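You operate a simulated robot arm through the tools that you are given. There is no shell and no other tool. Be economical: measure what you need, move in short steps, check, and stop when the job is done.

The job below is to be done with a simulated two-armed robot. You get a single attempt, and the scene is never put back.

Task
Finish up at the long table. At the end: the orange sponge from the long table is on the bench by the meter; the purple brush is on the black table; the bottle (marked "USED") from the long table has its cap on; the flask from the long table is on the bottom shelf of the left wall cabinet; the pens drawer is shut; whatever was shut is shut again. Leave all else as you found it, and nothing knocked over (what rides in a drawer may roll over). Set down upright: flask.

The check looks at the end state, three seconds after you hand in, the way a careful person would. Anything else that was tipped, shoved, dropped, spilled or broken makes it a failure. A push-on lid holds only when it is set on centred and level and pressed home; a screw cap is set on level and turned clockwise until tight.

Robot
Two 7-joint arms with fingered hands on one trunk, on a base that drives. Base frame: it is fixed to the floor where the robot stands at the start and does not move with it; the origin is under the middle of the robot, x ahead of it, y to its left, z up. Units: mm, rad, N and s.
The left shoulder is at the start at [143, 125, 1175], the right one opposite. With the tool pointing down near the work surface each hand reaches from about 520 to 900 mm from the robot's upright axis, wherever it stands, measured 20 degrees to its own side. Places, roughly: bench by the meter [3800, -300, 900]; black table [-2800, -1300, 800]; bottle [500, -2500, 1000]; bottom shelf of the left wall cabinet [5000, 900, 1500]; far left glass door [5000, 1100, 1900]; flask [-500, -1750, 1000]; orange sponge [-750, -1750, 750]; pens drawer [800, 200, 800]; purple brush [-1250, -1250, 1000]. Payload 3.7 kg a hand.
Tool frame (each hand has its own): the origin (TCP) lies between the finger pads and is the grasp point; the fingertips stand 25 mm ahead of it; z points along the fingers, y is the line along which they close. The gripper opens to 88 mm. The gripper's body begins 29 mm behind the TCP. The gripper is a hand of 5 fingers: y runs from the thumb to the fingers, the wrist lies at [-13, -97, -162] in the tool frame, and closing takes about 1.5 s.
Orientation is told as [roll, pitch, yaw] about the base's x, y, z axes, in that order, counted from this pose: with the fingers straight down and the wrist toward the robot, the tool's x, y and z point along [0, 1, 0], [1, 0, 0] and [0, 0, -1] of the base frame.

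Tools
- The arms move only by the tool jog_arm. It takes "left_steps", "right_steps" or both (then of equal length, played together; a hand with none holds still); each is a list of rows, each an object (a shift or turn left out is 0, a gripper value left out holds the last) with "travel": the shift along the base's x, y, z in units of 200 mm (1.0 is 200 mm), a list of three; "dr": the turn, a rotation vector about the base's x, y, z in units of 60 degrees (1.0 is 60 degrees), a list of three. In form: [{"travel": [dx, dy, dz], "dr": [rx, ry, rz]}, ...]. A call has 1 to 10 rows; each row is the pose to reach, as a shift and turn from the pose commanded when the call began. "left_jaw" and "right_jaw" are, for a hand that has rows, the gripper command, from -1 (shut) to 1 (fully open), values between in proportion, set as the call begins (left out, the last holds). A call with a number of a shift or a turn outside -1 to 1 is refused whole. A row lasts 0.2 s, in which the tool goes at most 50 mm and 0.15 rad; a call with a longer step from one row to the next is refused whole, and so is a gripper value outside its range. A pose out of reach is approached as far as the arm can. The call stops where the force on the tool passes 40 N (or 10 N more than at its start, if that is more) or the arm is blocked; 0.2 s more then pass. The fingers move at their own pace (about 45 mm/s each) and stop on an object; they squeeze with about 21 N. The grip force told is the motor's: it shows also when the fingers shut on nothing. Time passes only in rows, and 0.2 s behind the last, so rows that repeat a pose let the fingers close. The reply holds the time, the measured pose of the TCP, the force on the tool along the base axes, the opening and the grip force, in the units named above and with some noise, with the torque about the TCP (base axes, N m) and any sound that the robot's microphone picked up, and new pictures: "show" is both (left out), scene, wrist or none (wrist: the cameras of the hands that moved).
- Cameras (640 x 400 px; columns grow to the right, rows downward): "scene" is now at [233.5, -3.9, 1294.8]; the picture's right is [-0.03, -1.00, 0.00], its down [-0.77, 0.03, -0.64] and it looks along [0.64, -0.02, -0.77] (base axes); focal length 263 px, centre (320, 200). "left" rides on the left gripper at [-59, -79, -105] in its tool frame; the picture's right is [-0.73, -0.32, 0.61], its down [0.62, -0.68, 0.38] and it looks along [0.29, 0.66, 0.70] (tool axes); focal length 234 px, centre (320, 200). "right" rides on the right gripper at [59, -79, -105] in its tool frame; the picture's right is [-0.73, 0.32, -0.61], its down [-0.62, -0.68, 0.38] and it looks along [-0.29, 0.66, 0.70] (tool axes); focal length 234 px, centre (320, 200). There is no depth. A picture from a camera that has moved, and an enlarged one, comes with that camera's place and axes in the base frame and with its lens.
- slide_trunk(by): slides the trunk up (or, below 0, down) by that many mm; the arms and the scene camera ride with it, the base frame stays. It gives what a move gives, with no picture.
- roll_base(legs): drives the robot by 1 to 6 legs, each [ahead, left, turn to the left] in mm, mm and rad, along the robot's own axes; the way and the turn of a leg run together, so that a leg with both is an arc; at most 1500 mm and 3.142 rad a leg. The arms and the cameras ride along, it lands a little off, and it stops where it bumps. It gives what a move gives, and a new picture of the scene camera.
- grasp_type(shape, hand): the hand has 5 fingers and takes this shape, open, in about a second: jaw (thumb against the fingers, like two jaws); tri (thumb and two fingers); tip (a fingertip pinch); poke (one finger out to press); point (the index stretched); flat (the hand flat); cup (the hand cupped); fist (a fist). The gripper value then closes the fingers along that shape, each until it touches; the sizes above hold for jaw. It gives what a move gives, with no picture.
- pan_tilt(pan, tilt): turns the head with the scene camera to pan (to the left, within 1.396 rad either way) and tilt (down, from -0.506 to 1.204), counted from straight ahead of the robot. It gives what a move gives, and a new picture of the scene camera.
- close_up(camera, box): a new picture of the part [left, top, right, bottom] of that camera's present view, enlarged. No time passes.
- finish_job(): hands the job in; it is judged then, once.

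Go step by step. Nothing tells you exact positions but the pictures and the camera data: compare them with the known pose of the tool, close in by small moves and look again before you grip or let go. The budget is 165 turns and 260 pictures, counting those below and the enlarged ones. Unless the task says otherwise, let go and move clear before handing in.

The tools are called after ">>>" as a command line: name --argument value ..., lists and objects as JSON in quotes. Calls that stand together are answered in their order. jog_arm: Moves the arms, as the interface text tells. Its arguments: {"type":"object","properties":{"left_steps":{"type":"array"},"left_jaw":{"type":"number"},"right_steps":{"type":"array"},"right_jaw":{"type":"number"},"show":{"type":"string","enum":["both","scene","wrist","none"]}},"required":[]} The other tools are called the same way: slide_trunk (by) slides the trunk up or down; grasp_type (shape, hand) gives the hand a shape; roll_base (legs) drives the base; pan_tilt (pan, tilt) turns the head that bears the scene camera; close_up (camera, box) takes an enlarged picture of a part of a camera's view; finish_job () hands the job in.

At the start:

```text
time_s: 0.0
left_position: [535.5, 266.7, 1041.9]
left_ee_rot: [0.0, -0.001, 0.001]
left_contact_force: [-0.1, -0.2, -0.4]
left_wrist_torque: [0.01, 0.01, -0.01]
left_width: 87.8
left_gripper_force: 0.0
left_shape: jaw
right_position: [497.9, -172.6, 1041.9]
right_ee_rot: [0.001, 0.0, -0.001]
right_contact_force: [0.9, -0.5, 0.4]
right_wrist_torque: [0.04, 0.02, 0.01]
right_width: 87.8
right_gripper_force: 0.1
right_shape: jaw
trunk travel left (down, up): [-196.0, 220.0]
robot x, y, heading: [-1.8, 2.0, 0.001]
head pan, tilt: [-0.033, 0.874]
```

scene: 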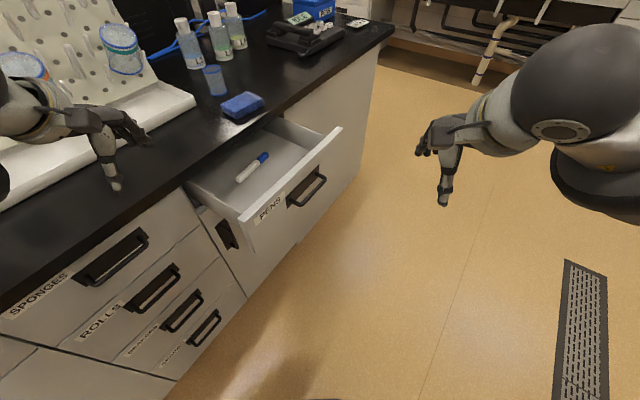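
right: 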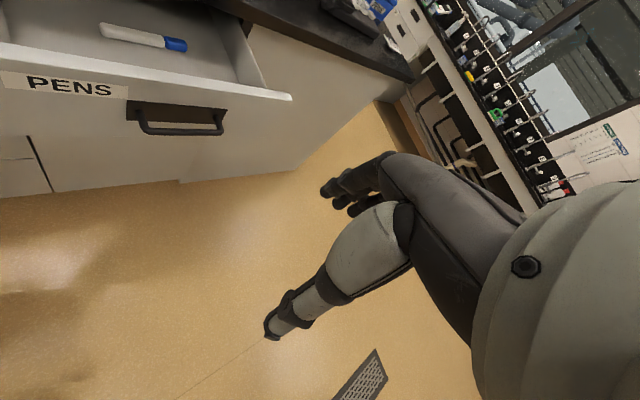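
left: 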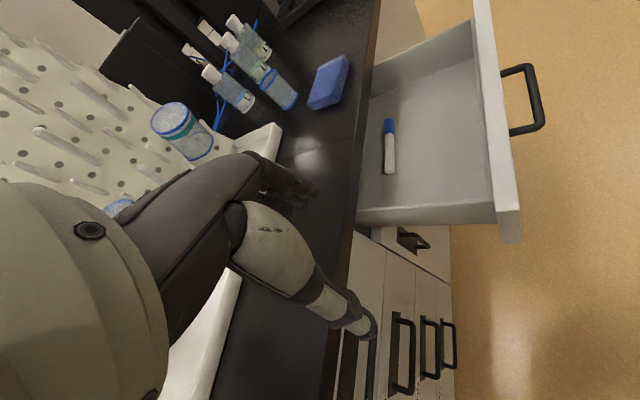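

The open PENS drawer is ahead of me and a bench sits to the left at an angle. I'll look around first to see the room layout.

>>> pan_tilt --pan 0.4 --tilt 0.6

>>> pan_tilt --pan -0.3 --tilt 0.1

>>> pan_tilt --pan -1.39 --tilt 0.3

```text
time_s: 0.9
left_position: [535.0, 266.0, 1043.3]
left_ee_rot: [0.0, 0.001, -0.001]
left_contact_force: [0.0, -0.4, -0.3]
left_wrist_torque: [-0.03, -0.01, -0.02]
left_width: 87.5
left_gripper_force: 0.0
left_shape: jaw
right_position: [499.5, -172.6, 1041.0]
right_ee_rot: [0.0, 0.0, 0.002]
right_contact_force: [0.2, -0.1, 0.1]
right_wrist_torque: [-0.04, 0.02, -0.01]
right_width: 87.7
right_gripper_force: 0.0
right_shape: jaw
trunk travel left (down, up): [-196.0, 220.0]
robot x, y, heading: [4.1, 1.3, -0.001]
head pan, tilt: [0.4, 0.6]
camera scene: at [238.1, 33.0, 1317.6], right [0.39, -0.92, 0.0], down [-0.52, -0.22, -0.82], along [0.76, 0.32, -0.57], focal length 263 px, centre (320, 200)
```

scene: 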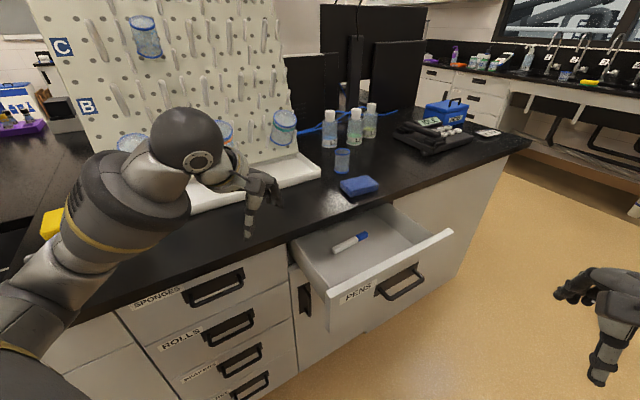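

```text
time_s: 2.0
left_position: [536.4, 265.3, 1042.2]
left_ee_rot: [0.0, 0.001, 0.0]
left_contact_force: [0.4, -0.7, 1.1]
left_wrist_torque: [0.03, -0.04, 0.03]
left_width: 87.6
left_gripper_force: 0.1
left_shape: jaw
right_position: [499.0, -172.9, 1041.5]
right_ee_rot: [-0.001, -0.001, -0.001]
right_contact_force: [0.6, 0.6, 0.6]
right_wrist_torque: [-0.01, 0.03, 0.0]
right_width: 87.7
right_gripper_force: 0.0
right_shape: jaw
trunk travel left (down, up): [-196.0, 220.0]
robot x, y, heading: [-1.8, -2.3, 0.002]
head pan, tilt: [-0.3, 0.099]
camera scene: at [244.6, -28.4, 1363.8], right [-0.29, -0.96, 0.0], down [-0.1, 0.03, -0.99], along [0.95, -0.29, -0.1], focal length 263 px, centre (320, 200)
```

scene: 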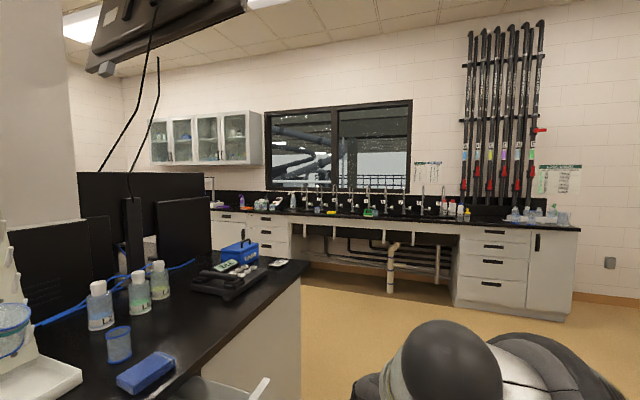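

```text
time_s: 3.3
left_position: [535.4, 266.5, 1041.5]
left_ee_rot: [0.001, 0.0, -0.001]
left_contact_force: [0.2, -0.1, -0.2]
left_wrist_torque: [-0.02, -0.02, 0.04]
left_width: 87.6
left_gripper_force: 0.1
left_shape: jaw
right_position: [500.5, -173.5, 1042.2]
right_ee_rot: [0.0, 0.0, 0.0]
right_contact_force: [0.0, 0.4, -0.1]
right_wrist_torque: [-0.01, 0.01, 0.01]
right_width: 87.7
right_gripper_force: 0.0
right_shape: jaw
trunk travel left (down, up): [-196.0, 220.0]
robot x, y, heading: [-0.3, 1.5, -0.004]
head pan, tilt: [-1.389, 0.3]
camera scene: at [173.6, -93.1, 1345.2], right [-0.98, -0.18, 0.0], down [-0.05, 0.29, -0.96], along [0.17, -0.94, -0.3], focal length 263 px, centre (320, 200)
```

scene: 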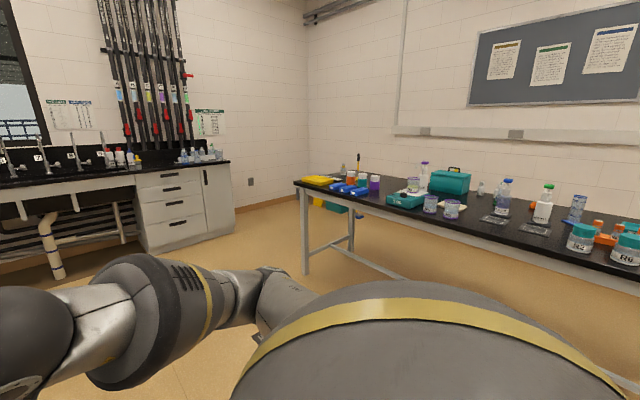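

The drawer handle is at about (673, 14, 808), and the drawer pushes shut along (0.63, 0.78). I'll move the right hand aside and bring the left hand in front of the drawer.

>>> jog_arm --left_steps '[{"travel": [0, -0.2, 0]}, {"travel": [0, -0.4, 0]}, {"travel": [0, -0.6, 0]}, {"travel": [0.02, -0.8, 0]}, {"travel": [0.04, -1, 0]}]' --right_steps '[{"travel": [0, -0.2, 0]}, {"travel": [0, -0.4, 0]}, {"travel": [0, -0.6, 0]}, {"travel": [0, -0.8, 0]}, {"travel": [0, -1, 0]}]' --left_jaw -1 --show "none"

>>> jog_arm --left_steps '[{"travel": [0.06, -0.2, 0]}, {"travel": [0.12, -0.4, 0]}, {"travel": [0.2, -0.6, 0]}, {"travel": [0.26, -0.73, -0.15]}, {"travel": [0.26, -0.73, -0.4]}, {"travel": [0.26, -0.73, -0.65]}, {"travel": [0.26, -0.73, -0.9]}]' --show "wrist"

>>> pan_tilt --pan 0.0 --tilt 0.87

```text
time_s: 4.5
left_position: [546.8, 66.9, 1039.2]
left_ee_rot: [-0.001, -0.001, 0.002]
left_contact_force: [0.5, -0.2, 0.5]
left_wrist_torque: [-0.02, 0.03, -0.01]
left_width: 0.2
left_gripper_force: 2.8
left_shape: jaw
right_position: [500.8, -373.6, 1041.9]
right_ee_rot: [0.0, -0.001, 0.0]
right_contact_force: [1.1, -2.0, 0.5]
right_wrist_torque: [0.0, 0.06, 0.0]
right_width: 87.7
right_gripper_force: 0.2
right_shape: jaw
trunk travel left (down, up): [-196.0, 220.0]
robot x, y, heading: [3.5, 1.1, -0.002]
head pan, tilt: [-1.389, 0.3]
```

```text
time_s: 6.1
left_position: [593.9, -79.3, 856.2]
left_ee_rot: [-0.001, -0.001, 0.0]
left_contact_force: [0.2, 0.7, -0.2]
left_wrist_torque: [-0.02, -0.03, 0.01]
left_width: 0.0
left_gripper_force: 20.9
left_shape: jaw
right_position: [500.2, -371.8, 1043.0]
right_ee_rot: [-0.001, 0.0, 0.001]
right_contact_force: [-0.5, 0.2, 0.0]
right_wrist_torque: [0.01, 0.01, -0.01]
right_width: 87.9
right_gripper_force: 0.1
right_shape: jaw
trunk travel left (down, up): [-196.0, 220.0]
robot x, y, heading: [-1.9, -1.9, -0.001]
head pan, tilt: [-1.389, 0.3]
camera left: at [512.7, -138.1, 962.6], right [-0.32, -0.73, -0.61], down [-0.68, 0.62, -0.38], along [0.66, 0.29, -0.7], focal length 234 px, centre (320, 200)
```

left: 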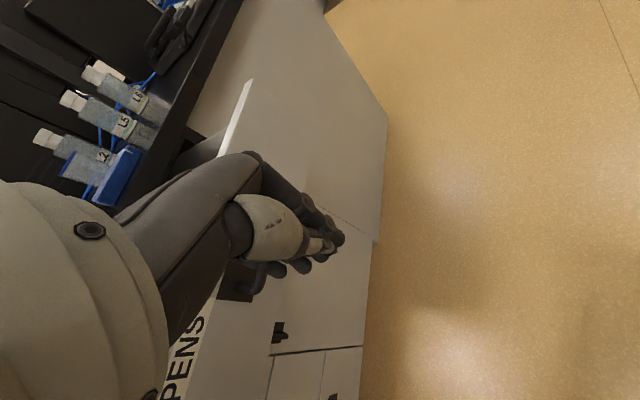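

```text
time_s: 7.6
left_position: [593.4, -80.0, 857.5]
left_ee_rot: [0.0, -0.003, 0.001]
left_contact_force: [0.0, -1.0, -0.4]
left_wrist_torque: [-0.01, -0.05, 0.01]
left_width: 0.0
left_gripper_force: 20.9
left_shape: jaw
right_position: [500.0, -372.3, 1044.2]
right_ee_rot: [0.0, 0.001, 0.0]
right_contact_force: [-0.2, 0.4, -1.1]
right_wrist_torque: [0.03, 0.01, 0.0]
right_width: 87.6
right_gripper_force: 0.0
right_shape: jaw
trunk travel left (down, up): [-196.0, 220.0]
robot x, y, heading: [-1.5, 0.5, 0.003]
head pan, tilt: [0.0, 0.869]
camera scene: at [233.8, -1.4, 1295.3], right [0.0, -1.0, 0.0], down [-0.76, 0.0, -0.65], along [0.65, 0.0, -0.76], focal length 263 px, centre (320, 200)
```

scene: 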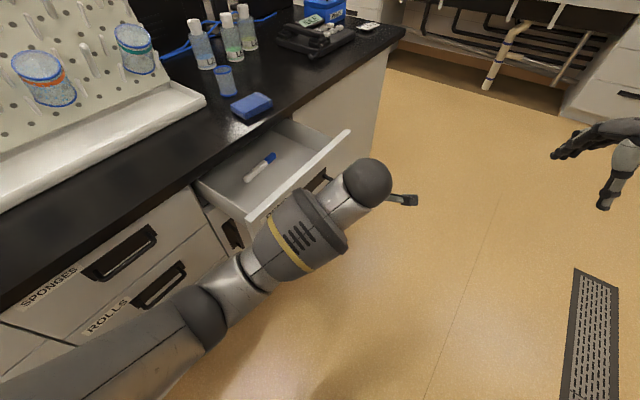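

The left hand is in front of the handle. Now I'll lower it and push along the drawer's axis.

>>> jog_arm --left_steps '[{"travel": [0, 0, -0.2]}, {"travel": [0.126, 0.156, -0.2]}, {"travel": [0.22, 0.273, -0.2]}, {"travel": [0.315, 0.39, -0.2]}, {"travel": [0.41, 0.507, -0.2]}, {"travel": [0.504, 0.624, -0.2]}, {"travel": [0.6, 0.74, -0.2]}]' --show "scene"

```text
time_s: 9.2
left_position: [712.0, 66.6, 817.6]
left_ee_rot: [0.0, 0.002, -0.001]
left_contact_force: [-0.4, 0.0, 1.5]
left_wrist_torque: [0.02, 0.01, -0.01]
left_width: 0.0
left_gripper_force: 21.0
left_shape: jaw
right_position: [500.5, -371.2, 1042.5]
right_ee_rot: [0.0, -0.001, 0.0]
right_contact_force: [0.0, -0.6, -1.0]
right_wrist_torque: [-0.01, 0.02, 0.04]
right_width: 87.4
right_gripper_force: 0.1
right_shape: jaw
trunk travel left (down, up): [-196.0, 220.0]
robot x, y, heading: [1.7, 2.1, -0.001]
head pan, tilt: [0.0, 0.869]
camera scene: at [234.4, -1.0, 1295.1], right [0.0, -1.0, 0.0], down [-0.76, 0.0, -0.65], along [0.65, 0.0, -0.76], focal length 263 px, centre (320, 200)
```

scene: 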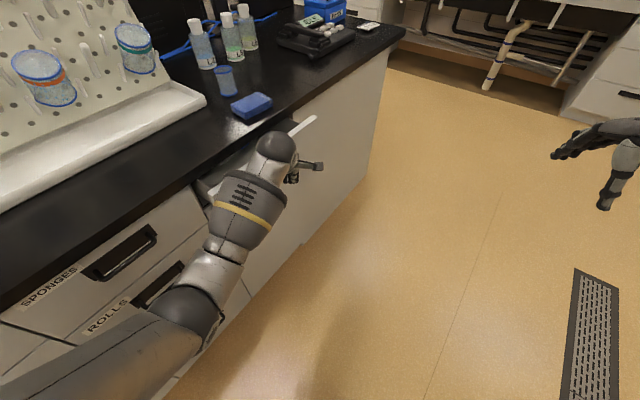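

The drawer is moving in. I'll keep pushing until it stops.

>>> jog_arm --left_steps '[{"travel": [0.095, 0.117, 0]}, {"travel": [0.19, 0.234, 0]}, {"travel": [0.285, 0.35, 0]}, {"travel": [0.38, 0.468, 0]}, {"travel": [0.475, 0.585, 0]}]' --show "both"

```text
time_s: 10.1
left_position: [773.1, 130.7, 816.5]
left_ee_rot: [-0.012, 0.012, -0.019]
left_contact_force: [-2.9, -5.6, -1.4]
left_wrist_torque: [0.27, -0.21, 0.08]
left_width: 0.0
left_gripper_force: 20.7
left_shape: jaw
right_position: [499.5, -373.2, 1043.2]
right_ee_rot: [0.001, 0.0, -0.004]
right_contact_force: [0.7, 0.0, 0.1]
right_wrist_torque: [-0.03, 0.0, -0.03]
right_width: 87.8
right_gripper_force: 0.1
right_shape: jaw
trunk travel left (down, up): [-196.0, 220.0]
robot x, y, heading: [2.6, -4.7, -0.002]
head pan, tilt: [0.0, 0.869]
stopped in row 4 (left hand): the force on the tool passed its limit at 60 N (the readings are from after the stop); the commanded pose is now the measured one
camera scene: at [234.2, -1.6, 1295.1], right [0.0, -1.0, 0.0], down [-0.76, 0.0, -0.65], along [0.65, 0.0, -0.76], focal length 263 px, centre (320, 200)
camera left: at [691.2, 75.0, 924.3], right [-0.34, -0.73, -0.59], down [-0.67, 0.63, -0.38], along [0.65, 0.27, -0.71], focal length 234 px, centre (320, 200)
```

scene: 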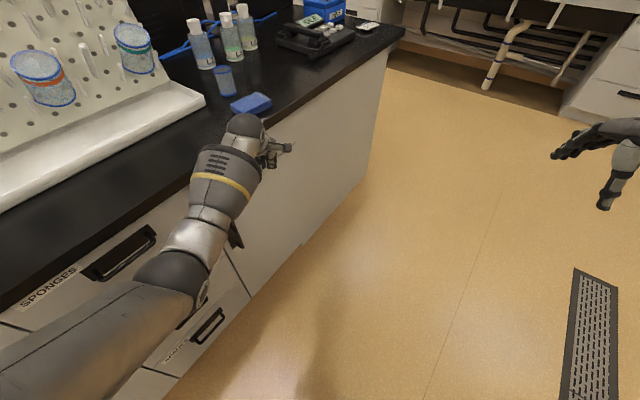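
left: 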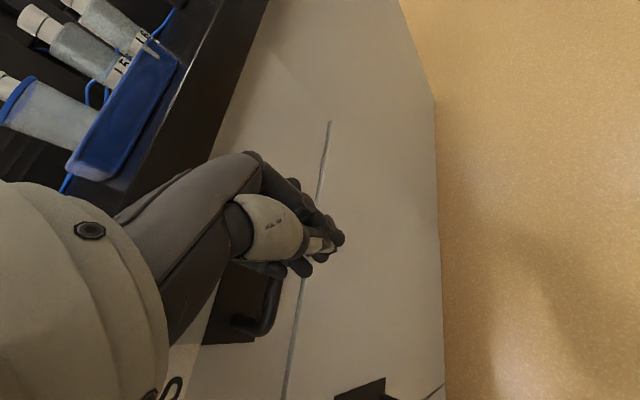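

That contact was hard, so the drawer may be shut. I'll back off the way I came and check.

>>> jog_arm --left_steps '[{"travel": [-0.15, -0.19, 0]}, {"travel": [-0.3, -0.38, 0]}, {"travel": [-0.45, -0.57, 0]}, {"travel": [-0.6, -0.74, 0]}, {"travel": [-0.6, -0.74, 0.25]}, {"travel": [-0.6, -0.74, 0.5]}, {"travel": [-0.6, -0.74, 0.75]}, {"travel": [-0.6, -0.74, 1]}, {"travel": [-0.6, -0.54, 1]}, {"travel": [-0.6, -0.34, 1]}]' --show "scene"

```text
time_s: 12.3
left_position: [653.8, 66.2, 1016.5]
left_ee_rot: [-0.011, 0.014, -0.016]
left_contact_force: [0.0, 0.2, 0.8]
left_wrist_torque: [-0.01, -0.04, 0.0]
left_width: 0.1
left_gripper_force: 21.2
left_shape: jaw
right_position: [500.5, -372.2, 1043.8]
right_ee_rot: [0.001, -0.001, -0.001]
right_contact_force: [-0.2, 0.2, 0.0]
right_wrist_torque: [-0.03, -0.02, -0.01]
right_width: 87.8
right_gripper_force: 0.0
right_shape: jaw
trunk travel left (down, up): [-196.0, 220.0]
robot x, y, heading: [-1.4, -0.0, -0.002]
head pan, tilt: [0.0, 0.869]
camera scene: at [233.7, -1.2, 1295.3], right [0.0, -1.0, 0.0], down [-0.76, 0.0, -0.65], along [0.65, 0.0, -0.76], focal length 263 px, centre (320, 200)
```

scene: 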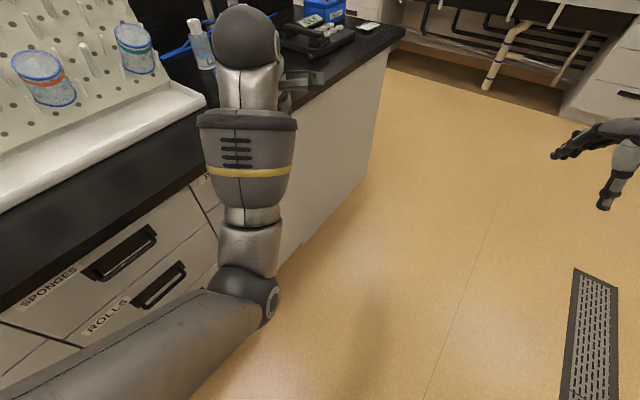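

>>> jog_arm --left_steps '[{"travel": [-0.2, 0.1, 0.1]}, {"travel": [-0.4, 0.2, 0.1]}, {"travel": [-0.55, 0.38, 0.1]}, {"travel": [-0.6, 0.6, 0.1]}, {"travel": [-0.6, 0.8, 0.1]}]' --left_jaw 1 --show "scene"

```text
time_s: 13.5
left_position: [560.5, 223.0, 989.9]
left_ee_rot: [-0.008, 0.009, -0.015]
left_contact_force: [-0.2, -0.5, -0.5]
left_wrist_torque: [-0.01, 0.01, 0.02]
left_width: 88.1
left_gripper_force: 0.1
left_shape: jaw
left hand out of reach, approached as far as the arm can: row 2, 3, 4, 5
right_position: [500.8, -372.1, 1043.5]
right_ee_rot: [-0.001, 0.002, 0.002]
right_contact_force: [-0.3, 0.3, 1.2]
right_wrist_torque: [-0.03, -0.02, 0.02]
right_width: 87.7
right_gripper_force: 0.1
right_shape: jaw
trunk travel left (down, up): [-196.0, 220.0]
robot x, y, heading: [-0.8, -0.6, -0.007]
head pan, tilt: [0.0, 0.869]
camera scene: at [234.6, -1.3, 1295.1], right [0.0, -1.0, 0.0], down [-0.76, 0.0, -0.64], along [0.64, 0.0, -0.76], focal length 263 px, centre (320, 200)
```

scene: 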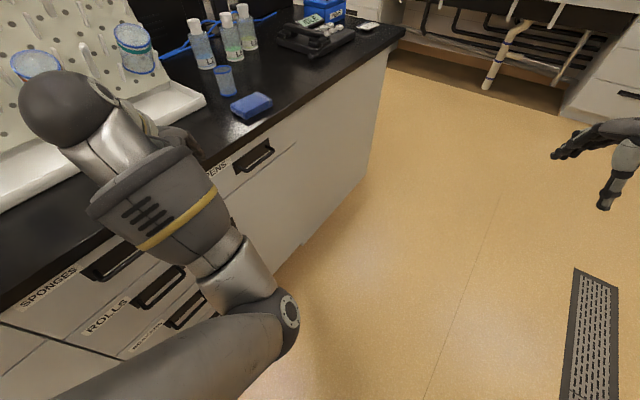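

>>> close_up --camera "scene" --box '[150, 100, 390, 250]'

>>> pan_tilt --pan -1.39 --tilt 0.3

```text
2.67 times, centred on (270, 175) of scene
camera zoom: at [234.6, -1.3, 1295.1], right [0.0, -1.0, 0.0], down [-0.76, 0.0, -0.64], along [0.64, 0.0, -0.76], focal length 700 px, centre (453, 267)
```

zoom: 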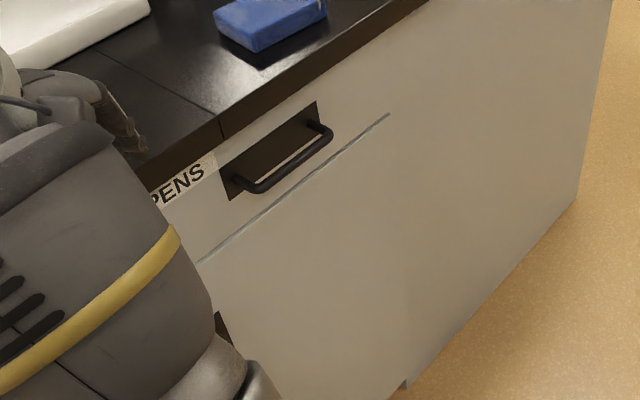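

```text
time_s: 15.1
left_position: [559.9, 222.4, 991.1]
left_ee_rot: [-0.009, 0.008, -0.014]
left_contact_force: [-0.2, -1.1, -0.4]
left_wrist_torque: [0.02, -0.01, 0.04]
left_width: 87.9
left_gripper_force: 0.0
left_shape: jaw
right_position: [500.4, -371.6, 1043.7]
right_ee_rot: [0.001, 0.001, -0.001]
right_contact_force: [0.4, 0.1, 0.4]
right_wrist_torque: [-0.01, 0.02, 0.0]
right_width: 87.8
right_gripper_force: 0.1
right_shape: jaw
trunk travel left (down, up): [-196.0, 220.0]
robot x, y, heading: [0.1, 2.1, -0.004]
head pan, tilt: [-1.389, 0.3]
camera scene: at [173.3, -93.4, 1345.1], right [-0.98, -0.18, 0.0], down [-0.05, 0.29, -0.96], along [0.17, -0.94, -0.3], focal length 263 px, centre (320, 200)
```

scene: 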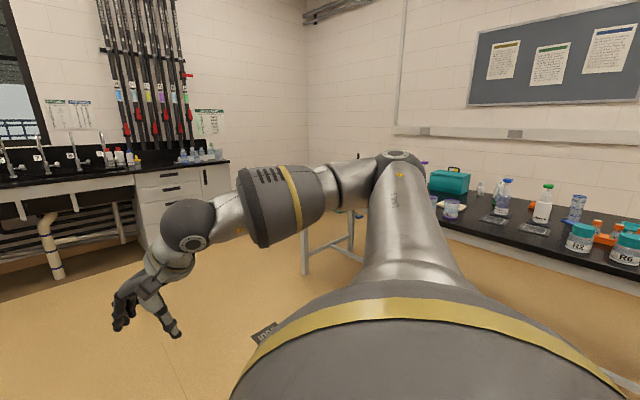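

The drawer is flush. Next I'll turn toward the long table, which is parallel to this bench, and survey it.

>>> roll_base --legs '[[0, 0, -2.25]]'

>>> pan_tilt --pan 0.0 --tilt 0.45

>>> pan_tilt --pan -0.8 --tilt 0.3

```text
time_s: 20.7
left_position: [-148.5, -583.4, 991.3]
left_ee_rot: [-0.008, 0.008, -2.214]
left_contact_force: [-0.6, 0.4, 0.2]
left_wrist_torque: [0.01, 0.0, -0.01]
left_width: 87.9
left_gripper_force: 0.1
left_shape: jaw
right_position: [-596.6, -185.6, 1043.6]
right_ee_rot: [-0.001, 0.0, -2.197]
right_contact_force: [0.4, 0.0, 0.2]
right_wrist_torque: [0.03, -0.01, 0.0]
right_width: 87.5
right_gripper_force: 0.1
right_shape: jaw
trunk travel left (down, up): [-196.0, 220.0]
robot x, y, heading: [-1.9, -3.2, -2.201]
head pan, tilt: [-1.389, 0.3]
camera scene: at [-175.1, -86.8, 1345.1], right [0.43, 0.9, 0.0], down [0.27, -0.13, -0.96], along [-0.86, 0.41, -0.3], focal length 263 px, centre (320, 200)
```

scene: 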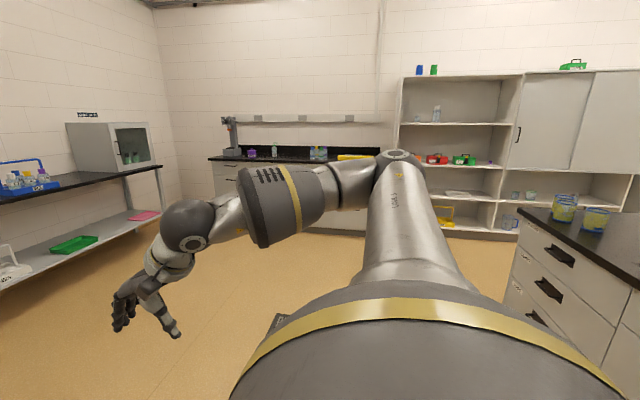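

```text
time_s: 22.2
left_position: [-149.5, -583.9, 990.5]
left_ee_rot: [-0.009, 0.008, -2.213]
left_contact_force: [-1.1, -0.1, 0.1]
left_wrist_torque: [0.0, 0.0, 0.01]
left_width: 87.8
left_gripper_force: 0.0
left_shape: jaw
right_position: [-595.6, -187.8, 1042.6]
right_ee_rot: [0.0, 0.0, -2.199]
right_contact_force: [-1.0, 0.9, 0.7]
right_wrist_torque: [0.0, 0.04, 0.0]
right_width: 87.8
right_gripper_force: 0.0
right_shape: jaw
trunk travel left (down, up): [-196.0, 220.0]
robot x, y, heading: [-0.2, 2.7, -2.194]
head pan, tilt: [0.0, 0.45]
camera scene: at [-145.0, -201.6, 1331.2], right [-0.81, 0.59, 0.0], down [0.26, 0.35, -0.9], along [-0.53, -0.73, -0.44], focal length 263 px, centre (320, 200)
```

scene: 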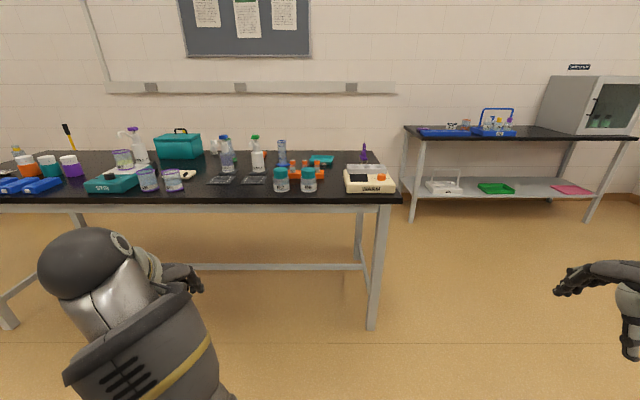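

```text
time_s: 23.4
left_position: [-149.3, -584.1, 990.9]
left_ee_rot: [-0.01, 0.008, -2.213]
left_contact_force: [0.1, 0.0, -0.6]
left_wrist_torque: [-0.02, 0.01, 0.01]
left_width: 87.7
left_gripper_force: 0.0
left_shape: jaw
right_position: [-596.0, -185.6, 1043.8]
right_ee_rot: [0.001, 0.0, -2.2]
right_contact_force: [0.3, -0.7, -0.7]
right_wrist_torque: [-0.02, 0.03, -0.02]
right_width: 87.7
right_gripper_force: 0.1
right_shape: jaw
trunk travel left (down, up): [-196.0, 220.0]
robot x, y, heading: [2.4, 2.5, -2.192]
head pan, tilt: [-0.799, 0.3]
camera scene: at [-183.3, -140.7, 1345.1], right [-0.14, 0.99, 0.0], down [0.29, 0.04, -0.96], along [-0.95, -0.14, -0.3], focal length 263 px, centre (320, 200)
```

scene: 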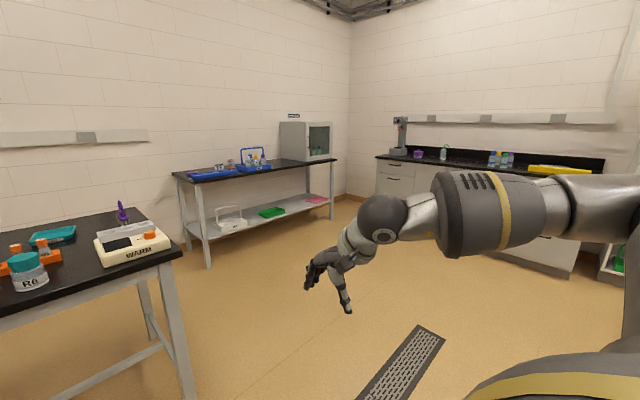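

>>> pan_tilt --pan 0.0 --tilt 0.45

>>> close_up --camera "scene" --box '[0, 110, 200, 235]'

>>> close_up --camera "scene" --box '[200, 110, 400, 235]'

>>> close_up --camera "scene" --box '[400, 60, 640, 210]'

```text
time_s: 24.5
left_position: [-148.9, -583.3, 990.7]
left_ee_rot: [-0.009, 0.009, -2.214]
left_contact_force: [-0.3, 0.0, 0.1]
left_wrist_torque: [-0.02, -0.03, -0.01]
left_width: 87.8
left_gripper_force: 0.1
left_shape: jaw
right_position: [-595.6, -186.3, 1043.0]
right_ee_rot: [0.0, -0.002, -2.197]
right_contact_force: [0.6, -0.3, -0.1]
right_wrist_torque: [-0.01, 0.02, -0.01]
right_width: 87.9
right_gripper_force: 0.2
right_shape: jaw
trunk travel left (down, up): [-196.0, 220.0]
robot x, y, heading: [-4.3, 0.5, -2.197]
head pan, tilt: [0.0, 0.45]
camera scene: at [-145.1, -201.6, 1331.2], right [-0.81, 0.59, 0.0], down [0.26, 0.35, -0.9], along [-0.53, -0.73, -0.44], focal length 263 px, centre (320, 200)
```

scene: 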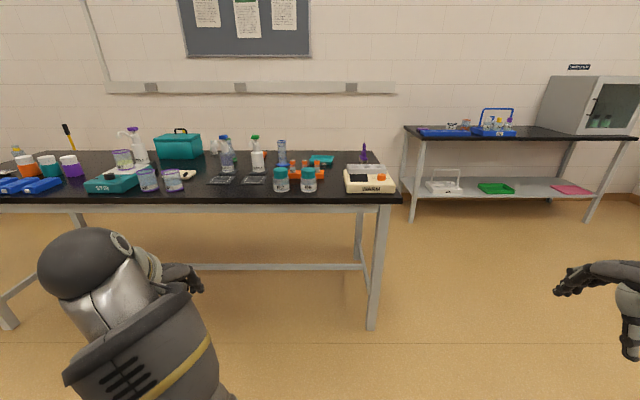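

```text
3.20 times, centred on (100, 172) of scene
camera zoom: at [-145.1, -201.6, 1331.2], right [-0.81, 0.59, 0.0], down [0.26, 0.35, -0.9], along [-0.53, -0.73, -0.44], focal length 840 px, centre (1024, 288)
```

zoom: 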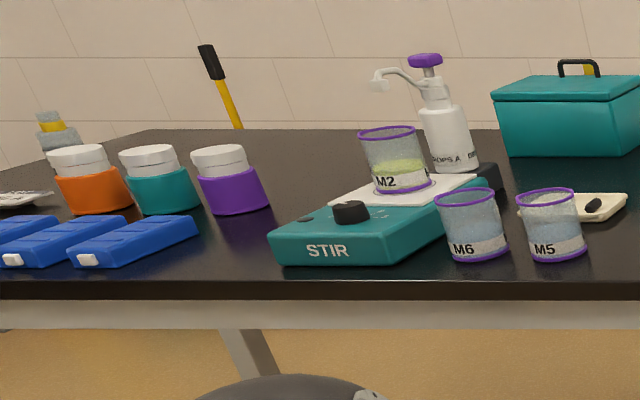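

```text
3.20 times, centred on (300, 172) of scene
camera zoom: at [-145.1, -201.6, 1331.2], right [-0.81, 0.59, 0.0], down [0.26, 0.35, -0.9], along [-0.53, -0.73, -0.44], focal length 840 px, centre (384, 288)
```

zoom: 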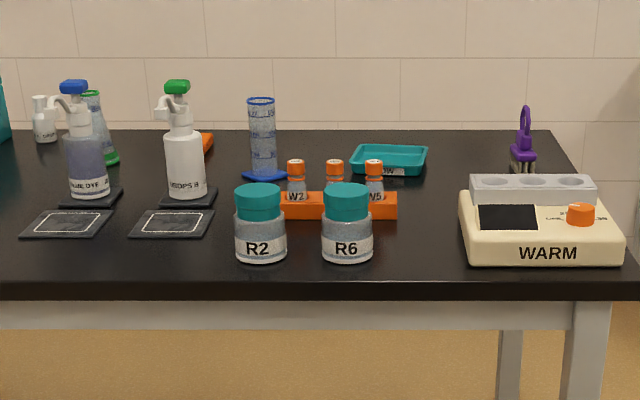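

```text
2.67 times, centred on (520, 135) of scene
camera zoom: at [-145.1, -201.6, 1331.2], right [-0.81, 0.59, 0.0], down [0.26, 0.35, -0.9], along [-0.53, -0.73, -0.44], focal length 700 px, centre (-213, 373)
```

zoom: 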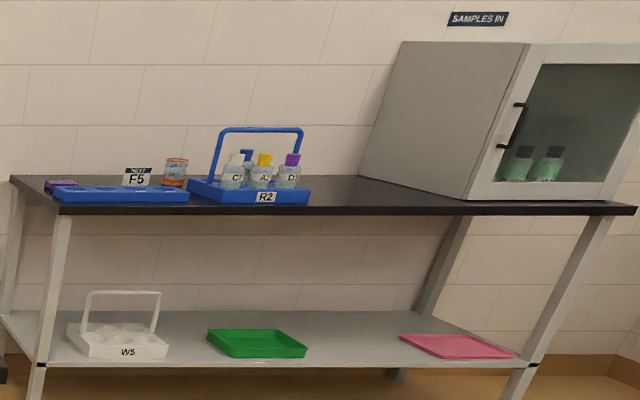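

I can see the table: the flask with the green band and the orange sponge are toward the back, and the purple brush is at the right end behind the warmer. The black table is to the right. I'll raise the trunk and drive closer.

>>> slide_trunk --by 200

>>> roll_base --legs '[[700, 0, -0.02]]'

>>> pan_tilt --pan 0.0 --tilt 0.9

```text
time_s: 26.6
left_position: [-148.4, -584.1, 1190.1]
left_ee_rot: [-0.008, 0.008, -2.214]
left_contact_force: [-0.5, 0.4, 0.6]
left_wrist_torque: [-0.01, 0.0, -0.01]
left_width: 87.8
left_gripper_force: 0.1
left_shape: jaw
right_position: [-594.5, -186.5, 1242.4]
right_ee_rot: [0.0, -0.001, -2.198]
right_contact_force: [0.1, -0.2, -0.2]
right_wrist_torque: [0.01, 0.0, -0.03]
right_width: 87.7
right_gripper_force: 0.0
right_shape: jaw
trunk travel left (down, up): [-396.0, 20.0]
robot x, y, heading: [1.5, -1.9, -2.199]
head pan, tilt: [0.0, 0.45]
```

```text
time_s: 30.5
left_position: [-594.9, -1131.6, 1191.3]
left_ee_rot: [-0.01, 0.009, -2.254]
left_contact_force: [-0.2, 1.1, 0.7]
left_wrist_torque: [-0.01, 0.0, -0.02]
left_width: 87.9
left_gripper_force: 0.1
left_shape: jaw
right_position: [-1023.9, -714.7, 1243.3]
right_ee_rot: [0.0, 0.0, -2.24]
right_contact_force: [0.0, 0.3, -0.7]
right_wrist_torque: [-0.02, -0.01, -0.01]
right_width: 87.6
right_gripper_force: 0.1
right_shape: jaw
trunk travel left (down, up): [-396.0, 20.0]
robot x, y, heading: [-421.3, -549.5, -2.242]
head pan, tilt: [0.0, 0.45]
camera scene: at [-502.5, -658.7, 1537.5], right [-0.78, 0.62, 0.0], down [0.27, 0.34, -0.9], along [-0.56, -0.7, -0.44], focal length 263 px, centre (320, 200)
```

scene: 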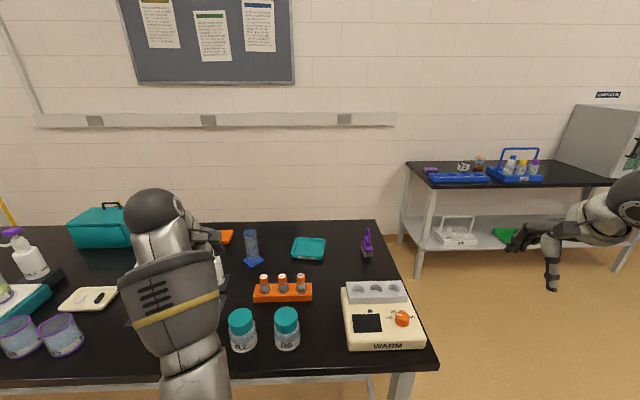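

```text
time_s: 31.4
left_position: [-594.5, -1131.0, 1189.7]
left_ee_rot: [-0.008, 0.008, -2.255]
left_contact_force: [-0.8, 0.2, -0.2]
left_wrist_torque: [0.02, -0.01, 0.0]
left_width: 87.7
left_gripper_force: 0.1
left_shape: jaw
right_position: [-1023.8, -715.0, 1243.0]
right_ee_rot: [0.0, 0.0, -2.24]
right_contact_force: [0.9, -0.1, -0.6]
right_wrist_torque: [-0.02, 0.0, 0.02]
right_width: 87.7
right_gripper_force: 0.0
right_shape: jaw
trunk travel left (down, up): [-396.0, 20.0]
robot x, y, heading: [-421.3, -555.0, -2.24]
head pan, tilt: [0.0, 0.901]
camera scene: at [-492.1, -645.6, 1499.2], right [-0.78, 0.62, 0.0], down [0.49, 0.61, -0.62], along [-0.39, -0.49, -0.78], focal length 263 px, centre (320, 200)
```

scene: 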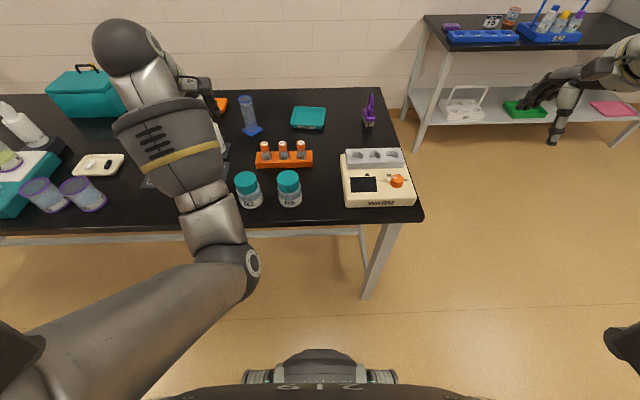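

The table top is at z≈832 and the brush at about (-1252, -1260), close to the right end. I'll go around the right-hand corner to reach it.

>>> roll_base --legs '[[0, -660, 0], [460, 0, 0], [0, 0, 0.4]]'

>>> pan_tilt --pan 0.1 --tilt 0.7

```text
time_s: 41.2
left_position: [-1164.5, -1105.3, 1190.5]
left_ee_rot: [-0.008, 0.01, -1.862]
left_contact_force: [-0.6, 0.4, -0.4]
left_wrist_torque: [0.0, -0.02, -0.03]
left_width: 87.9
left_gripper_force: 0.1
left_shape: jaw
right_position: [-1720.8, -886.0, 1245.0]
right_ee_rot: [0.0, 0.001, -1.848]
right_contact_force: [-0.1, -0.3, 1.1]
right_wrist_torque: [0.02, 0.0, 0.0]
right_width: 87.7
right_gripper_force: 0.1
right_shape: jaw
trunk travel left (down, up): [-396.0, 20.0]
robot x, y, heading: [-1225.9, -510.3, -1.852]
head pan, tilt: [0.0, 0.901]
camera scene: at [-1256.7, -618.2, 1499.1], right [-0.96, 0.27, 0.0], down [0.21, 0.75, -0.62], along [-0.17, -0.6, -0.78], focal length 263 px, centre (320, 200)
```

scene: 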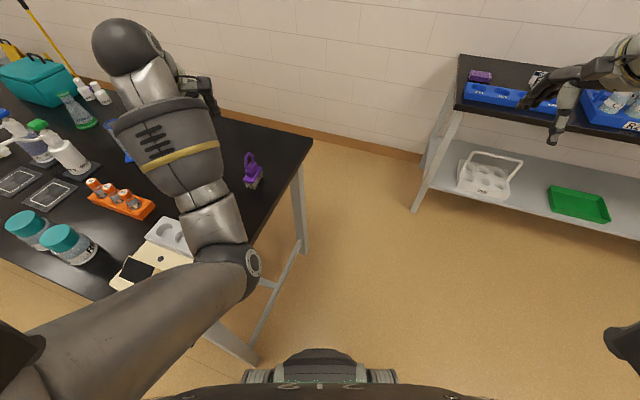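

```text
time_s: 41.9
left_position: [-1164.7, -1106.0, 1191.1]
left_ee_rot: [-0.008, 0.009, -1.862]
left_contact_force: [-0.2, 0.5, -0.6]
left_wrist_torque: [0.02, 0.02, -0.03]
left_width: 87.5
left_gripper_force: 0.0
left_shape: jaw
right_position: [-1722.2, -886.1, 1243.5]
right_ee_rot: [0.002, 0.002, -1.849]
right_contact_force: [0.5, -0.5, 0.8]
right_wrist_torque: [0.01, 0.01, -0.02]
right_width: 87.8
right_gripper_force: 0.1
right_shape: jaw
trunk travel left (down, up): [-396.0, 20.0]
robot x, y, heading: [-1226.6, -511.2, -1.848]
head pan, tilt: [0.099, 0.7]
camera scene: at [-1251.5, -629.0, 1515.3], right [-0.98, 0.18, 0.0], down [0.11, 0.63, -0.76], along [-0.14, -0.75, -0.64], focal length 263 px, centre (320, 200)
```

scene: 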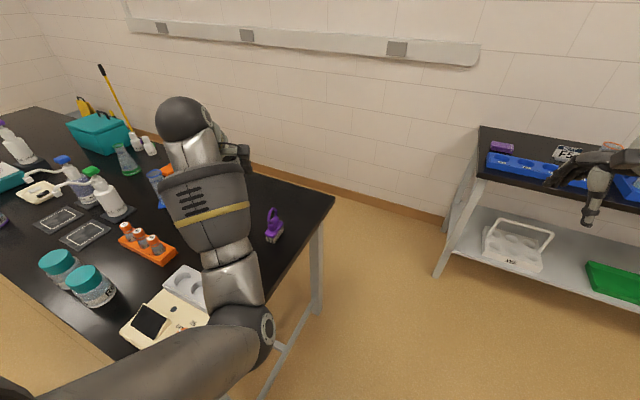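

>>> close_up --camera "scene" --box '[224, 190, 324, 252]'

>>> close_up --camera "left" --box '[0, 0, 640, 400]'

```text
6.40 times, centred on (274, 221) of scene
camera zoom: at [-1251.5, -629.0, 1515.3], right [-0.98, 0.18, 0.0], down [0.11, 0.63, -0.76], along [-0.14, -0.75, -0.64], focal length 1681 px, centre (614, 66)
```

zoom: 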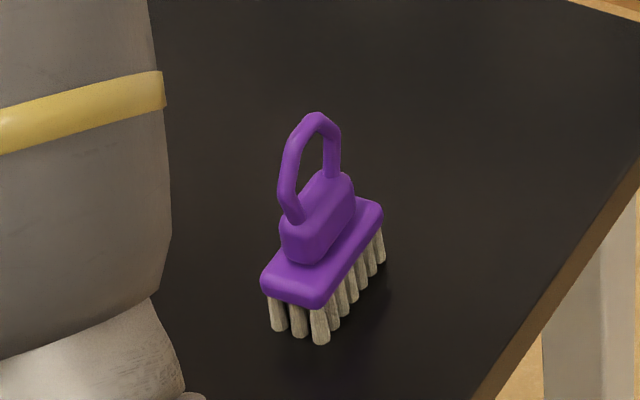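

```text
1.00 times, centred on (320, 200) of left (not enlarged: the box is as wide or as high as the picture)
camera zoom: at [-1200.1, -1013.5, 1298.5], right [-0.61, 0.52, -0.6], down [0.79, 0.48, -0.38], along [0.09, -0.7, -0.7], focal length 234 px, centre (320, 200)
```

zoom: 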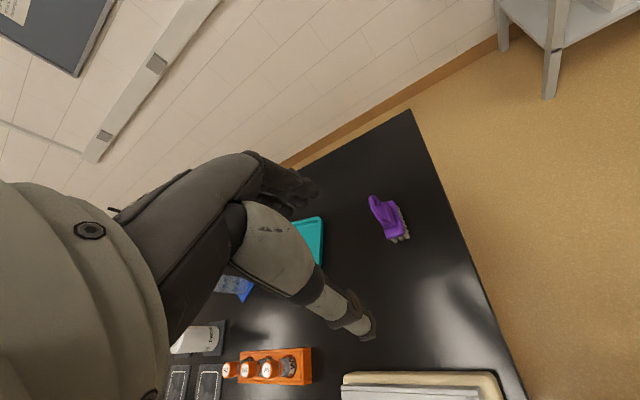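

The brush has a loop handle standing in the plane of its long axis, and its body is roughly perpendicular to the table front. I'll turn left so the right hand can pinch the loop across its thickness.

>>> roll_base --legs '[[0, 0, 0.42]]'

>>> pan_tilt --pan -0.15 --tilt 0.8

```text
time_s: 43.5
left_position: [-931.0, -1030.6, 1190.9]
left_ee_rot: [-0.01, 0.009, -1.453]
left_contact_force: [0.3, -0.5, 0.3]
left_wrist_torque: [0.01, -0.02, 0.04]
left_width: 88.0
left_gripper_force: 0.0
left_shape: jaw
right_position: [-1530.2, -1051.3, 1243.2]
right_ee_rot: [0.0, 0.0, -1.438]
right_contact_force: [0.1, 0.7, 0.3]
right_wrist_torque: [0.01, 0.01, 0.0]
right_width: 87.6
right_gripper_force: 0.1
right_shape: jaw
trunk travel left (down, up): [-396.0, 20.0]
robot x, y, heading: [-1224.7, -502.8, -1.438]
head pan, tilt: [0.099, 0.7]
camera scene: at [-1200.6, -629.3, 1515.3], right [-0.97, -0.23, 0.0], down [-0.15, 0.63, -0.76], along [0.18, -0.74, -0.64], focal length 263 px, centre (320, 200)
```

scene: 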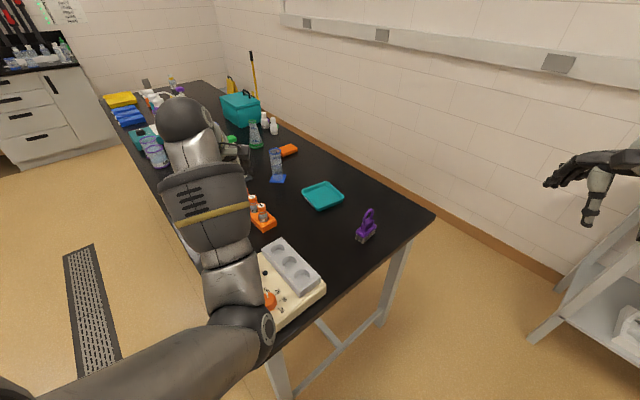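

```text
time_s: 44.3
left_position: [-931.5, -1031.5, 1190.4]
left_ee_rot: [-0.009, 0.009, -1.451]
left_contact_force: [-0.1, 0.3, -0.1]
left_wrist_torque: [-0.03, -0.01, 0.03]
left_width: 87.8
left_gripper_force: 0.1
left_shape: jaw
right_position: [-1529.9, -1051.3, 1243.4]
right_ee_rot: [0.001, -0.001, -1.438]
right_contact_force: [0.9, 0.4, 0.9]
right_wrist_torque: [-0.01, 0.0, -0.01]
right_width: 87.6
right_gripper_force: 0.2
right_shape: jaw
trunk travel left (down, up): [-396.0, 20.0]
robot x, y, heading: [-1222.4, -509.5, -1.437]
head pan, tilt: [-0.15, 0.799]
camera scene: at [-1221.8, -627.3, 1507.1], right [-1.0, 0.02, 0.0], down [0.01, 0.72, -0.7], along [-0.01, -0.7, -0.72], focal length 263 px, centre (320, 200)
```

scene: 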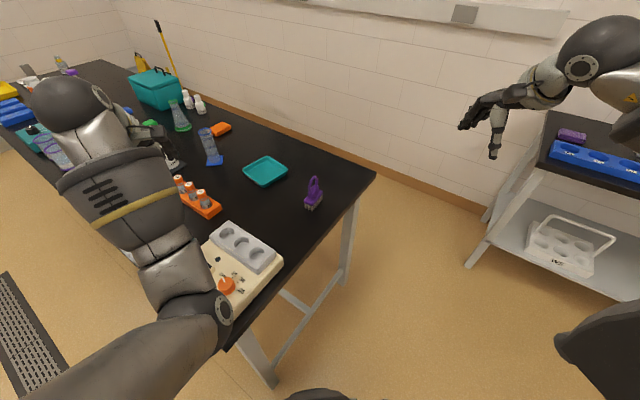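

>>> jog_arm --right_steps '[{"travel": [0.166, -0.1, -0.06], "dr": [0, 0, 0.126]}, {"travel": [0.333, -0.2, -0.13], "dr": [0, 0, 0.252]}, {"travel": [0.5, -0.3, -0.2], "dr": [0, 0, 0.378]}, {"travel": [0.667, -0.4, -0.26], "dr": [0, 0, 0.504]}, {"travel": [0.833, -0.5, -0.33], "dr": [0, 0, 0.63]}, {"travel": [1, -0.6, -0.4], "dr": [0, 0, 0.757]}]' --right_jaw 1 --show "none"

>>> jog_arm --right_steps '[{"travel": [0.15, -0.12, -0.1]}, {"travel": [0.3, -0.24, -0.2]}, {"travel": [0.45, -0.36, -0.3]}, {"travel": [0.61, -0.47, -0.4]}]' --show "both"

```text
time_s: 45.7
left_position: [-930.3, -1030.3, 1191.7]
left_ee_rot: [-0.008, 0.006, -1.454]
left_contact_force: [0.8, 0.5, 0.3]
left_wrist_torque: [0.01, 0.0, -0.01]
left_width: 87.8
left_gripper_force: 0.0
left_shape: jaw
right_position: [-1390.3, -1094.7, 1213.2]
right_ee_rot: [-0.053, -0.015, -0.829]
right_contact_force: [1.0, 0.6, 0.3]
right_wrist_torque: [-0.07, 0.01, -0.03]
right_width: 87.7
right_gripper_force: 0.0
right_shape: jaw
right hand out of reach, approached as far as the arm can: row 4, 5, 6
trunk travel left (down, up): [-396.0, 20.0]
robot x, y, heading: [-1223.8, -507.7, -1.439]
head pan, tilt: [-0.15, 0.799]
```

```text
time_s: 46.7
left_position: [-930.5, -1031.4, 1190.7]
left_ee_rot: [-0.008, 0.009, -1.449]
left_contact_force: [0.0, 0.0, -0.2]
left_wrist_torque: [-0.01, 0.03, -0.03]
left_width: 87.9
left_gripper_force: 0.1
left_shape: jaw
right_position: [-1280.4, -1184.6, 1133.7]
right_ee_rot: [-0.052, -0.014, -0.831]
right_contact_force: [-0.2, 0.1, -0.5]
right_wrist_torque: [-0.01, 0.0, 0.0]
right_width: 87.8
right_gripper_force: 0.0
right_shape: jaw
right hand out of reach, approached as far as the arm can: row 4
trunk travel left (down, up): [-396.0, 20.0]
robot x, y, heading: [-1226.7, -507.3, -1.439]
head pan, tilt: [-0.15, 0.799]
camera scene: at [-1220.6, -626.9, 1507.1], right [-1.0, 0.02, 0.0], down [0.01, 0.72, -0.7], along [-0.01, -0.7, -0.72], focal length 263 px, centre (320, 200)
camera right: at [-1285.5, -1082.5, 1234.0], right [-0.3, -0.7, 0.65], down [-0.93, 0.07, -0.36], along [0.21, -0.71, -0.67], focal length 234 px, centre (320, 200)
```

scene: 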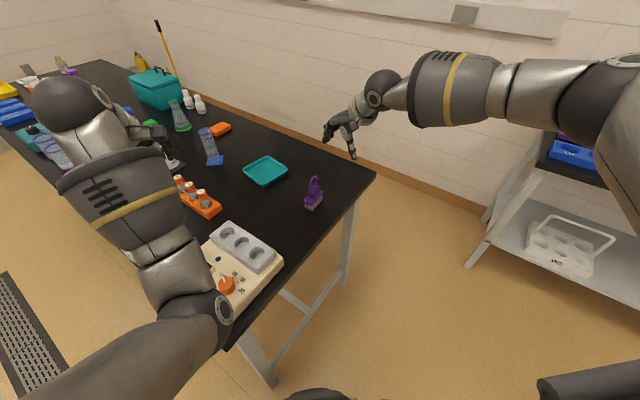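
right: 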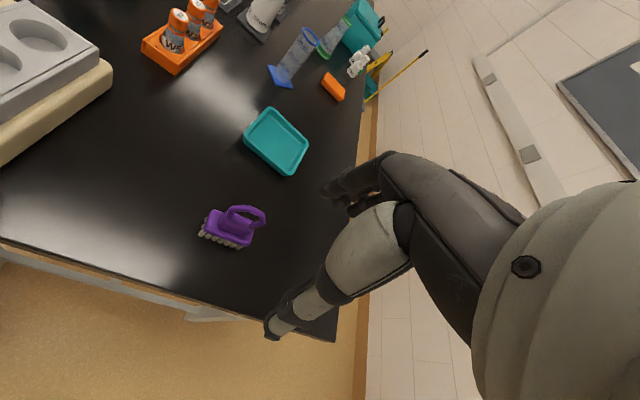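

>>> slide_trunk --by -110

>>> close_up --camera "scene" --box '[264, 150, 364, 212]'

>>> close_up --camera "right" --box '[160, 130, 320, 230]'

```text
time_s: 48.1
left_position: [-931.5, -1031.0, 1081.4]
left_ee_rot: [-0.009, 0.006, -1.453]
left_contact_force: [1.0, 0.0, 0.3]
left_wrist_torque: [-0.08, 0.0, 0.01]
left_width: 87.9
left_gripper_force: 0.1
left_shape: jaw
right_position: [-1278.1, -1183.7, 1025.2]
right_ee_rot: [-0.054, -0.016, -0.83]
right_contact_force: [0.7, 1.4, 0.5]
right_wrist_torque: [0.01, 0.01, -0.02]
right_width: 87.7
right_gripper_force: 0.0
right_shape: jaw
trunk travel left (down, up): [-286.0, 130.0]
robot x, y, heading: [-1224.0, -506.1, -1.44]
head pan, tilt: [-0.15, 0.799]
```

```text
6.40 times, centred on (314, 181) of scene
camera zoom: at [-1217.3, -660.1, 1395.3], right [-1.0, 0.02, 0.0], down [0.01, 0.72, -0.7], along [-0.01, -0.7, -0.72], focal length 1681 px, centre (358, 322)
```

zoom: 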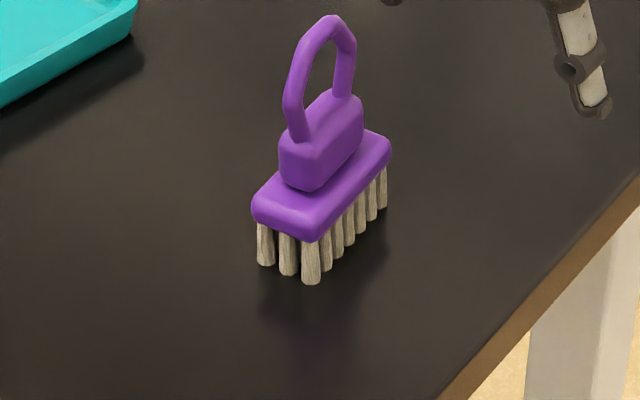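

```text
4.00 times, centred on (240, 180) of right
camera zoom: at [-1284.0, -1080.9, 1124.8], right [-0.3, -0.7, 0.65], down [-0.93, 0.06, -0.36], along [0.21, -0.71, -0.67], focal length 937 px, centre (640, 280)
```

zoom: 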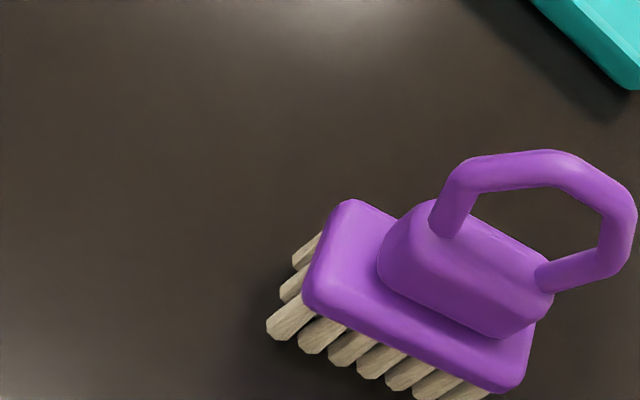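

>>> jog_arm --right_steps '[{"travel": [0.1, -0.1, 0], "dr": [0, 0, 0.05]}, {"travel": [0.2, -0.2, 0.03], "dr": [0, 0, 0.1]}, {"travel": [0.345, -0.3, 0.03], "dr": [0, 0, 0.17]}, {"travel": [0.345, -0.3, 0.03], "dr": [0, 0, 0.17]}]' --show "both"

```text
time_s: 49.1
left_position: [-930.5, -1030.1, 1079.3]
left_ee_rot: [-0.008, 0.009, -1.451]
left_contact_force: [0.1, 0.1, 0.2]
left_wrist_torque: [0.0, 0.0, 0.01]
left_width: 87.6
left_gripper_force: 0.0
left_shape: jaw
right_position: [-1264.6, -1197.3, 1024.9]
right_ee_rot: [-0.051, -0.016, -0.794]
right_contact_force: [0.4, -0.7, -0.3]
right_wrist_torque: [0.0, 0.0, 0.02]
right_width: 87.6
right_gripper_force: 0.0
right_shape: jaw
right hand out of reach, approached as far as the arm can: row 1, 2, 3, 4
trunk travel left (down, up): [-286.0, 130.0]
robot x, y, heading: [-1228.9, -501.0, -1.438]
head pan, tilt: [-0.15, 0.799]
camera scene: at [-1217.4, -661.1, 1395.0], right [-1.0, 0.02, 0.0], down [0.01, 0.72, -0.7], along [-0.01, -0.7, -0.72], focal length 263 px, centre (320, 200)
camera right: at [-1273.7, -1095.2, 1124.5], right [-0.28, -0.71, 0.65], down [-0.93, 0.03, -0.36], along [0.24, -0.7, -0.67], focal length 234 px, centre (320, 200)
```

scene: 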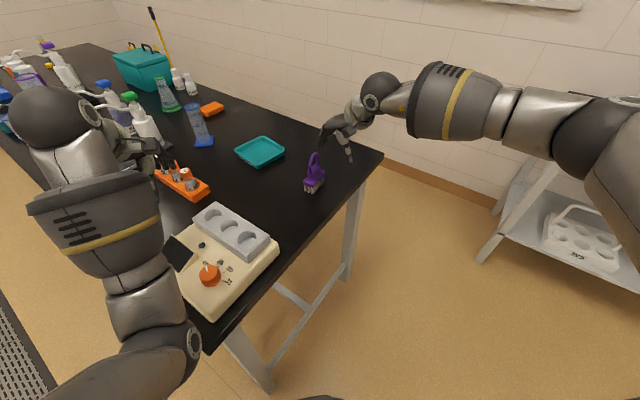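
right: 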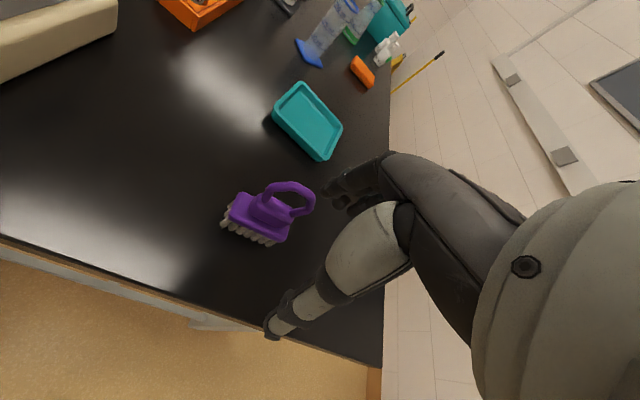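

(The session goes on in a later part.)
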